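You operate a simulated robot arm through the tools that you are given. There is no shell and no other tool. Be economical: measure what you need, move in short steps, check, and stop when the job is done.

Carry out the task below with a simulated robot arm. There is one attempt and no reset: what you move stays moved.

TASK
Pull the carriage of the lavender filler open.

It is judged by the outcome, as a careful person would: the job done as asked, and still so three seconds after it is handed in. It fails if anything else is knocked over, pushed out of place, dropped, spilled or broken.

THE ROBOT
A 6-joint arm with a two-finger parallel gripper, fixed in place. Base frame: the origin is at the foot of the arm, x ahead of it, y to its left, z up; the work surface is at about z = 0.76. Lengths are in m, angles in degrees, forces in N, time in s.
With the tool pointing down near the work surface it reaches from about 0.24 to 0.64 m from the base axis. Its first joint turns from -66.0 to 66.0 degrees. Payload 2.7 kg.
Tool frame: the origin (TCP) lies between the finger pads and is the grasp point; the fingertips stand 0.023 m ahead of it; z points along the fingers, y is the line along which they close. The gripper opens to 0.094 m. The fingers are 0.038 m wide and 0.01 m thick; the gripper's body (0.054 by 0.096 m) begins 0.039 m behind the TCP.
Orientation is told as [roll, pitch, yaw] about the base's x, y, z axes, in that order, counted from this pose: with the fingers straight down and closing along the base's y, the tool's x points along the base's -x, its y along +y and its z along -z.

THE INTERFACE
- The arm moves only by the tool servo_tool. Its argument "targets" is a list of rows, each a list of 6 numbers: the shift along the tool's x, y, z in units of 200 mm (1.0 is 200 mm), then the turn, a rotation vector about the tool's x, y, z in units of 45 degrees (1.0 is 45 degrees). In form: [[x, y, z, wx, wy, wz], ...]. A call has 1 to 10 rows; each row is the pose to reach, as a shift and turn from the pose commanded when the call began, along the tool's axes at that moment. "grip" is the opening in per cent of the stroke, from 0 (shut) to 100 (fully open), set as the call begins (left out, the last holds). A call with a number of a shift or a turn outside -1 to 1 is refused whole. A row lasts 0.2 s, in which the tool goes at most 0.05 m and 8.6 degrees; a call with a longer step from one row to the next is refused whole, and so is a gripper value outside its range. A pose out of reach is approached as far as the arm can. The call stops where the force on the tool passes 40 N (or 10 N more than at its start, if that is more) or the arm is blocked; 0.2 s more then pass. The fingers move at their own pace (about 0.045 m/s each) and stop on an object; they squeeze with about 34 N. The grip force told is the motor's: it shows also when the fingers shut on nothing. Time passes only in rows, and 0.2 s behind the last, so rows that repeat a pose let the fingers close. It gives the time, the measured TCP pose, the force on the tool (base axes), the opening and the grip force at its end, in the units of the frame above (readings bear some noise).
- Cameras (640 x 400 px; columns grow to the right, rows downward): "scene" is fixed at [0.0858, -0.4524, 1.3916]; the picture's right is [0.59, -0.81, 0.00], its down [-0.56, -0.40, -0.73] and it looks along [0.59, 0.43, -0.69] (base axes); focal length 363 px, centre (320, 200). "wrist" rides on the gripper at [-0.039, 0, -0.044] in the tool frame; the picture's right is [0.00, -1.00, 0.00], its down [0.97, 0.00, -0.24] and it looks along [0.24, 0.00, 0.97] (tool axes); focal length 218 px, centre (320, 200).
- camera(camera): a new picture of that camera. No time passes.
- probe_pixels(camera, pixels): there is no depth. For up to 12 entries [column, row, z] of the newest picture of that camera ("zoom" is the newest enlarged one), the place [x, y] in the base frame at which the ray of that pixel passes the height z, good to about 0.002 m. No time passes.
- enlarge(camera, box): a new picture of the part [left, top, right, bottom] of that camera's present view, enlarged. No time passes.
- finish_job(): hands the job in; it is judged then, once.

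Work in short steps. Measure before you move; look again where a grasp or a placing could have gone wrong, and mend it. You have 60 turns and 30 pictures in all, the two below and enlarged ones among them. Open the gripper and draw the arm clear of the work before you hand the job in, unless the task says otherwise; then end with one line.

The tools are called after "Emit:" by a JSON object that holds its "name" and its "arguments". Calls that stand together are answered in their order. servo_tool: Moves the arm, as the interface text tells. Its arguments: {"type":"object","properties":{"targets":{"type":"array","items":{"type":"array","items":{"type":"number"}}},"grip":{"type":"number"}},"required":["targets"]} The other tools are called the same way: camera (camera) takes a picture; probe_pixels (camera, pixels) gives the place at which the rays of pixels pass given heights; enlarge (camera, box) takes an enlarged picture of a part of a camera's view; finish_job () hands the job in.

At the start:

```text
clock: 0.0
position: [0.4543, -0.1232, 1.0072]
ee_rot: [-0.1, 0.0, 0.0]
force: [0.6, 0.0, 0.0]
width: 0.0939
grip_force: 0.1
```

scene: 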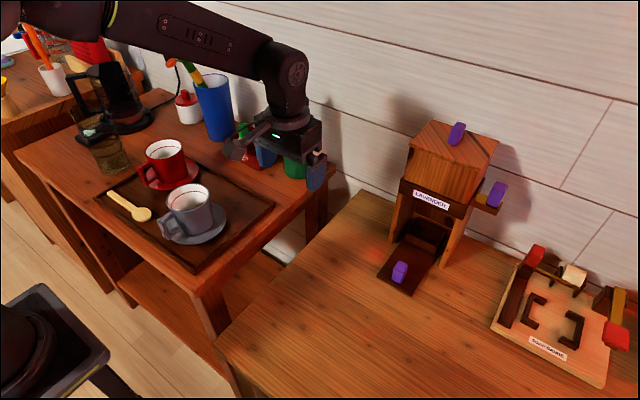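
wrist: 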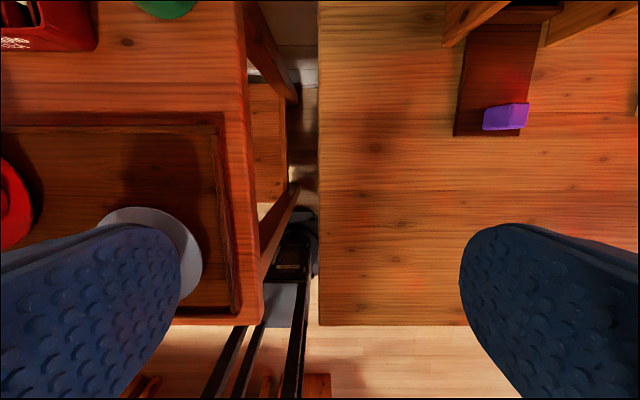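

I see the lavender filler at about (440,200) with several purple handles; I enlarge it to tell which is the carriage.

Emit:
{"name": "enlarge", "arguments": {"camera": "scene", "box": [360, 100, 540, 310]}}

Emit:
{"name": "enlarge", "arguments": {"camera": "wrist", "box": [420, 0, 640, 150]}}

```text
1.90 times, centred on (450, 205) of scene
```

zoom: 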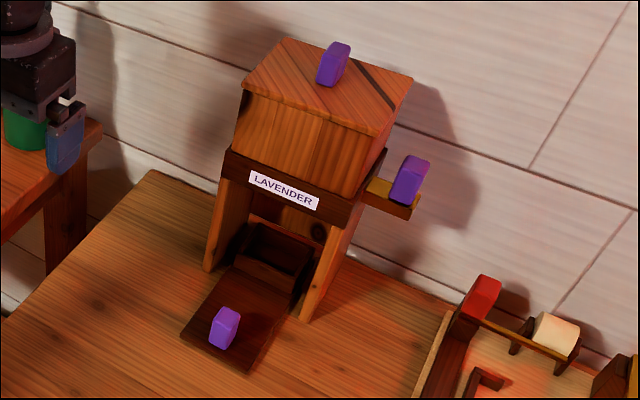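

```text
2.67 times, centred on (530, 75) of wrist
```

zoom: 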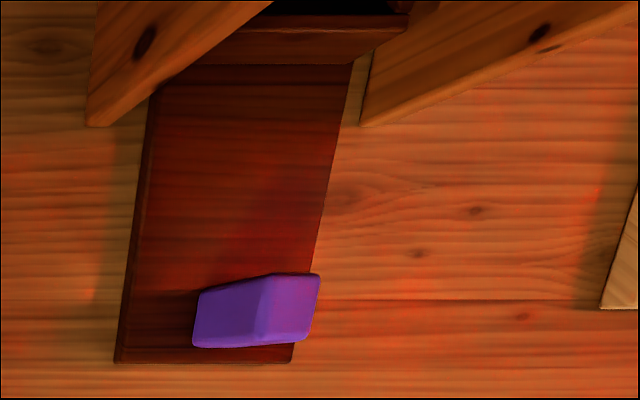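

The carriage is the dark bottom board with the purple knob. I probe its edges and the knob.

Emit:
{"name": "probe_pixels", "arguments": {"camera": "zoom", "pixels": [[115, 362, 0.76], [115, 362, 0.775], [290, 362, 0.775], [152, 85, 0.775], [350, 65, 0.775], [195, 345, 0.79], [268, 340, 0.81], [300, 340, 0.81], [318, 275, 0.81], [262, 275, 0.81], [88, 125, 0.76], [362, 125, 0.76]]}}

Emit:
{"name": "enlarge", "arguments": {"camera": "scene", "box": [370, 230, 450, 300]}}

```text
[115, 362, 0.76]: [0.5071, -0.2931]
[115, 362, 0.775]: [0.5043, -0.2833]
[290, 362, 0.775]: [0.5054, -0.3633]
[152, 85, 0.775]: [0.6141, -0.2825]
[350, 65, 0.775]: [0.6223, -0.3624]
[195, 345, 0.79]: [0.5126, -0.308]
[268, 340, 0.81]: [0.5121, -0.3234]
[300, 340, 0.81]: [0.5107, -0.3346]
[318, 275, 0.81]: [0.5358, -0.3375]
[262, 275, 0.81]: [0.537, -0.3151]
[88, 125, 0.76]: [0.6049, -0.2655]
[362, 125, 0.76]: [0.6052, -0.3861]
```

```text
5.71 times, centred on (410, 265) of scene
```

zoom: 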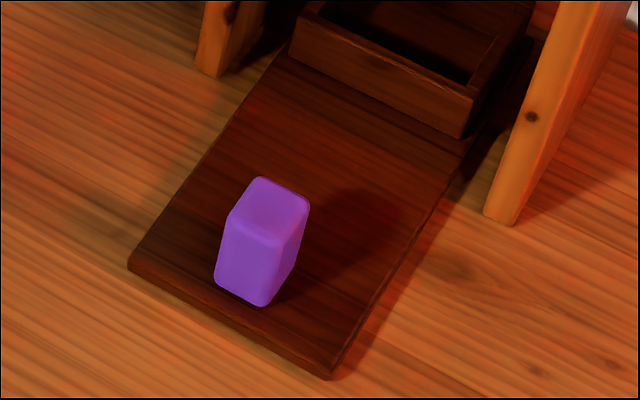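

I triangulate the knob's height from its top corners in this view.

Emit:
{"name": "probe_pixels", "arguments": {"camera": "zoom", "pixels": [[268, 208, 0.8], [268, 208, 0.81], [268, 208, 0.82], [268, 208, 0.83], [262, 306, 0.77], [215, 282, 0.77], [130, 262, 0.77], [332, 375, 0.77], [275, 242, 0.82], [229, 216, 0.82], [260, 178, 0.82], [309, 205, 0.82]]}}

```text
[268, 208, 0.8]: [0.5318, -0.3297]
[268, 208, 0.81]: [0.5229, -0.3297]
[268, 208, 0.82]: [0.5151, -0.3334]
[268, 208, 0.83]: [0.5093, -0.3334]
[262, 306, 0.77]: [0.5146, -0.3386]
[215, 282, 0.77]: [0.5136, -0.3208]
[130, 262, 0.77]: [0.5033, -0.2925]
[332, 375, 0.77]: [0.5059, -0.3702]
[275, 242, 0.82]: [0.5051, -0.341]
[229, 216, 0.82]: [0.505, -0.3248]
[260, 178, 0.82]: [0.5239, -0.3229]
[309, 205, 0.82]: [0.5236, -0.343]
```

Knob centre ≈ (0.524, -0.331), about 0.02 m square, top ≈ 0.81. I move sideways at height and then ahead.

Emit:
{"name": "servo_tool", "arguments": {"targets": [[0, -0.2, 0, 0, 0, 0], [0, -0.4, 0, 0, 0, 0], [0, -0.6, 0, 0, 0, 0], [0, -0.8, 0, 0, 0, 0], [-0.1, -1.0, 0, 0, 0, 0], [-0.2, -1.0, 0.1, 0, 0, 0], [-0.2, -1.0, 0.3, 0, 0, 0], [-0.2, -1.0, 0.5, 0, 0, 0], [-0.2, -1.0, 0.5, 0, 0, 0]], "grip": 100}}

Emit:
{"name": "camera", "arguments": {"camera": "wrist"}}

```text
clock: 2.0
position: [0.4959, -0.3218, 0.9054]
ee_rot: [0.1, 0.1, 0.0]
force: [0.6, 0.8, -0.6]
width: 0.0938
grip_force: 0.0
```

```text
24 pictures are left
```

wrist: 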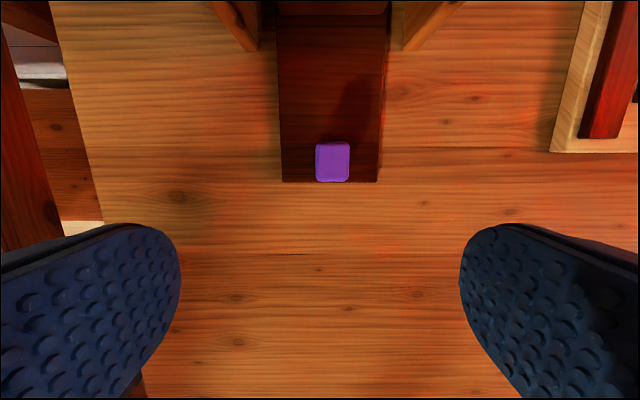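

Emit:
{"name": "probe_pixels", "arguments": {"camera": "wrist", "pixels": [[316, 173, 0.81], [349, 173, 0.81], [318, 143, 0.81], [348, 143, 0.81], [283, 182, 0.772], [378, 182, 0.772], [318, 182, 0.772], [347, 182, 0.772]]}}

```text
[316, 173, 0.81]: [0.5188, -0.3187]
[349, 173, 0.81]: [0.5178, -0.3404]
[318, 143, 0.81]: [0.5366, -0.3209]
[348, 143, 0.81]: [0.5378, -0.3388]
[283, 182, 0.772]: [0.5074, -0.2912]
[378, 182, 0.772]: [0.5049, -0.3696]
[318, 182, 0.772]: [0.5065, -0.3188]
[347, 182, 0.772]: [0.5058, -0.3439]
```

The knob centre is at (0.526, -0.330). I line up over it and descend to z ≈ 0.802.

Emit:
{"name": "servo_tool", "arguments": {"targets": [[-0.145, -0.041, 0, 0, 0, 0], [-0.145, -0.041, 0.15, 0, 0, 0], [-0.145, -0.041, 0.3, 0, 0, 0], [-0.145, -0.041, 0.42, 0, 0, 0], [-0.145, -0.041, 0.515, 0, 0, 0], [-0.145, -0.041, 0.515, 0, 0, 0]]}}

Emit:
{"name": "camera", "arguments": {"camera": "scene"}}

```text
clock: 3.4
position: [0.524, -0.3312, 0.8039]
ee_rot: [0.0, 0.0, 0.0]
force: [-0.1, -0.2, 0.3]
width: 0.094
grip_force: 0.1
```

```text
23 pictures are left
```

scene: 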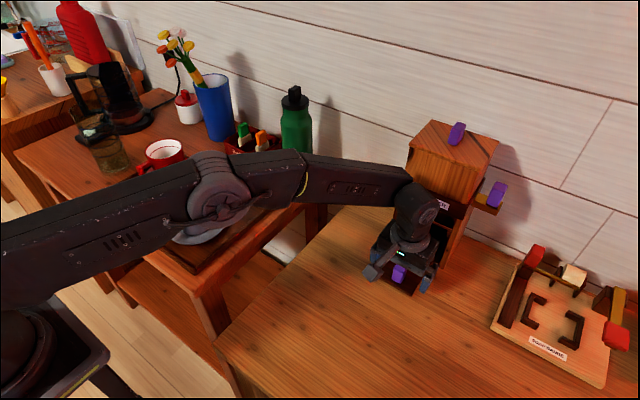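

The fingers straddle the knob with no contact force, so I close.

Emit:
{"name": "servo_tool", "arguments": {"targets": [[0, 0, 0, 0, 0, 0], [0, 0, 0, 0, 0, 0], [0, 0, 0, 0, 0, 0], [0, 0, 0, 0, 0, 0], [0, 0, 0, 0, 0, 0], [0, 0, 0, 0, 0, 0]], "grip": 0}}

```text
clock: 4.8
position: [0.5256, -0.3297, 0.805]
ee_rot: [0.2, 0.0, 0.0]
force: [-3.0, 12.1, 4.7]
width: 0.0216
grip_force: 44.7
```

Gripped (width 0.0216). I pull slowly toward -x (tool +x).

Emit:
{"name": "servo_tool", "arguments": {"targets": [[0.04, 0, 0, 0, 0, 0], [0.08, 0, 0, 0, 0, 0], [0.12, 0, 0, 0, 0, 0], [0.16, 0, 0, 0, 0, 0], [0.2, 0, 0, 0, 0, 0]]}}

Emit:
{"name": "camera", "arguments": {"camera": "scene"}}

```text
clock: 6.0
position: [0.4838, -0.3303, 0.8052]
ee_rot: [0.0, 0.0, 0.0]
force: [-0.1, 21.8, 9.3]
width: 0.022
grip_force: 44.7
```

```text
22 pictures are left
```

scene: 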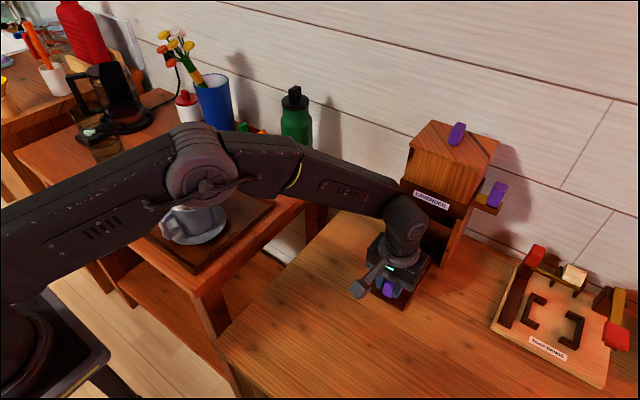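

The carriage follows and the housing stays put. The side force of 22 N in +y suggests a small offset; I ease 2 mm to +y and go on.

Emit:
{"name": "servo_tool", "arguments": {"targets": [[0, 0.005, -0.003, 0, 0, 0], [0.04, 0.008, -0.004, 0, 0, 0], [0.08, 0.01, -0.005, 0, 0, 0], [0.12, 0.01, -0.005, 0, 0, 0], [0.16, 0.01, -0.005, 0, 0, 0], [0.2, 0.01, -0.005, 0, 0, 0]]}}

```text
clock: 7.4
position: [0.4434, -0.3302, 0.8048]
ee_rot: [-0.1, 0.0, -0.1]
force: [2.3, -7.5, -8.0]
width: 0.0216
grip_force: 44.9
```

Emit:
{"name": "servo_tool", "arguments": {"targets": [[0.03, -0.002, 0.002, 0, 0, 0], [0.06, -0.003, 0.002, 0, 0, 0], [0.09, -0.003, 0.002, 0, 0, 0], [0.12, -0.003, 0.002, 0, 0, 0], [0.15, -0.003, 0.002, 0, 0, 0]]}}

Emit:
{"name": "camera", "arguments": {"camera": "scene"}}

```text
clock: 8.3
position: [0.4287, -0.3292, 0.8061]
ee_rot: [-0.4, -0.8, -0.1]
force: [10.9, -5.3, -10.5]
width: 0.0221
grip_force: 45.1
stopped in row 4: the force on the tool passed its limit (the readings are from after the stop); the commanded pose is now the measured one
```

```text
21 pictures are left
```

scene: 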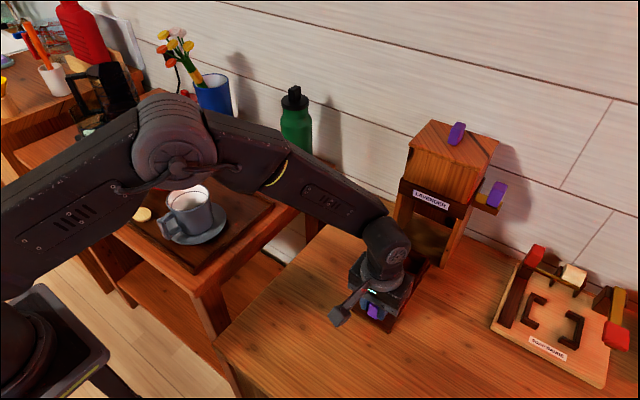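

The carriage ran about 0.097 m and hit its end stop. I release and rise straight up.

Emit:
{"name": "servo_tool", "arguments": {"targets": [[0, 0, 0, 0, 0, 0], [0, 0, 0, 0, 0, 0], [0, 0, 0, 0, 0, 0], [0, 0, 0, 0, 0, 0], [0, 0, 0, 0, 0, 0], [0, 0, -0.1, 0, 0, 0], [0, 0, -0.3, 0, 0, 0], [0, 0, -0.5, 0, 0, 0], [0, 0, -0.7, 0, 0, 0]], "grip": 90}}

Emit:
{"name": "camera", "arguments": {"camera": "wrist"}}

Emit:
{"name": "camera", "arguments": {"camera": "scene"}}

```text
clock: 10.3
position: [0.4273, -0.3294, 0.9472]
ee_rot: [-0.5, -0.7, 0.0]
force: [-0.3, 0.4, -0.5]
width: 0.0846
grip_force: 0.1
```

```text
20 pictures are left
```

wrist: 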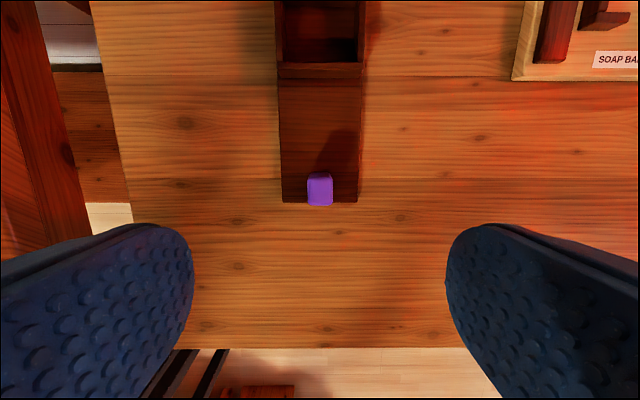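

```text
19 pictures are left
```

scene: 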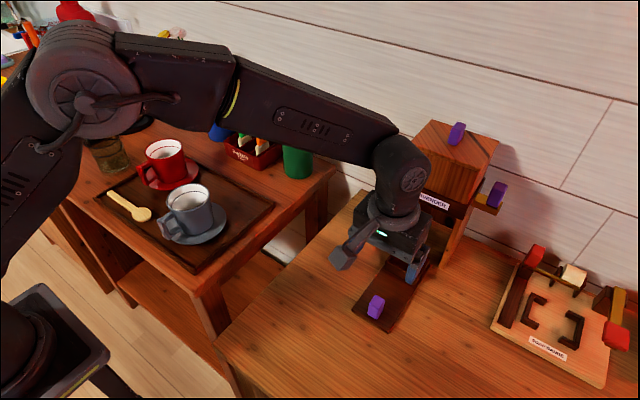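

Released; the tray cavity is visible outside the housing. I draw the arm back to the side and check where the knob rests.

Emit:
{"name": "probe_pixels", "arguments": {"camera": "wrist", "pixels": [[308, 196, 0.81], [331, 196, 0.81], [310, 173, 0.81], [331, 173, 0.81]]}}

Emit:
{"name": "servo_tool", "arguments": {"targets": [[0, 0.2, -0.1, 0, 0, 0], [0, 0.4, -0.25, 0, 0, 0], [0, 0.6, -0.3, 0, 0, 0], [0, 0.8, -0.3, 0, 0, 0], [0, 1.0, -0.3, 0, 0, 0], [0, 1.0, -0.3, 0, 0, 0]]}}

Emit:
{"name": "camera", "arguments": {"camera": "scene"}}

```text
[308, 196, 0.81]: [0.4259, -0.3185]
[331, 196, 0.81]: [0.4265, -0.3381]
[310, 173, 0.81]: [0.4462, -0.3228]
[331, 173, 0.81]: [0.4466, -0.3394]
```

```text
clock: 11.7
position: [0.4253, -0.127, 1.0041]
ee_rot: [-0.3, -0.9, 0.0]
force: [0.3, -0.6, -0.4]
width: 0.0847
grip_force: 0.1
```

```text
18 pictures are left
```

scene: 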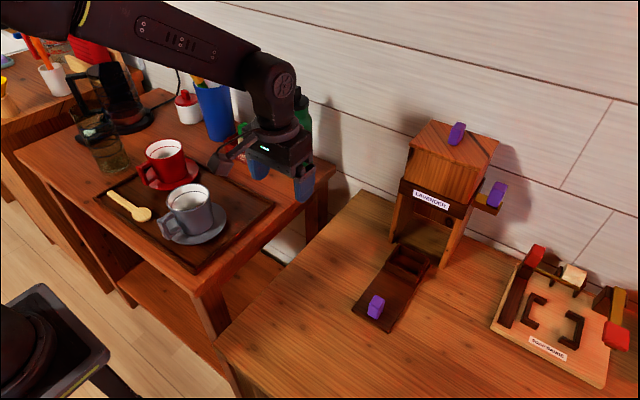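

The knob now sits at x ≈ 0.436 (0.09 m travel). I take a closer look at the tray to confirm it is fully out.

Emit:
{"name": "enlarge", "arguments": {"camera": "scene", "box": [340, 170, 500, 340]}}

```text
2.35 times, centred on (420, 255) of scene
```

zoom: 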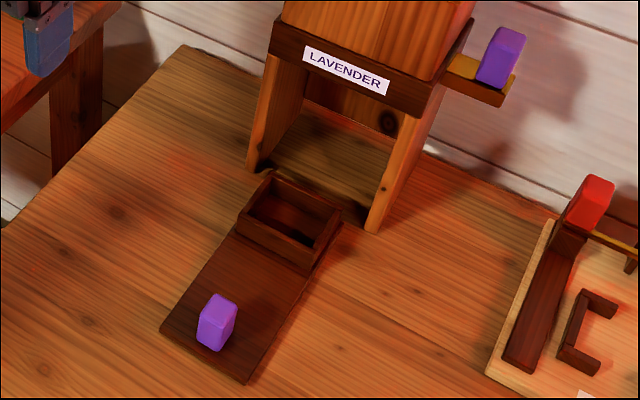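

The carriage tray is wholly out in front of the housing, and nothing else has moved.

Emit:
{"name": "finish_job", "arguments": {}}

```text
The job is handed in.
```

The lavender filler's carriage is pulled open to its end stop, about 0.09 m of travel. The gripper is open, the arm is clear, and nothing else was disturbed.
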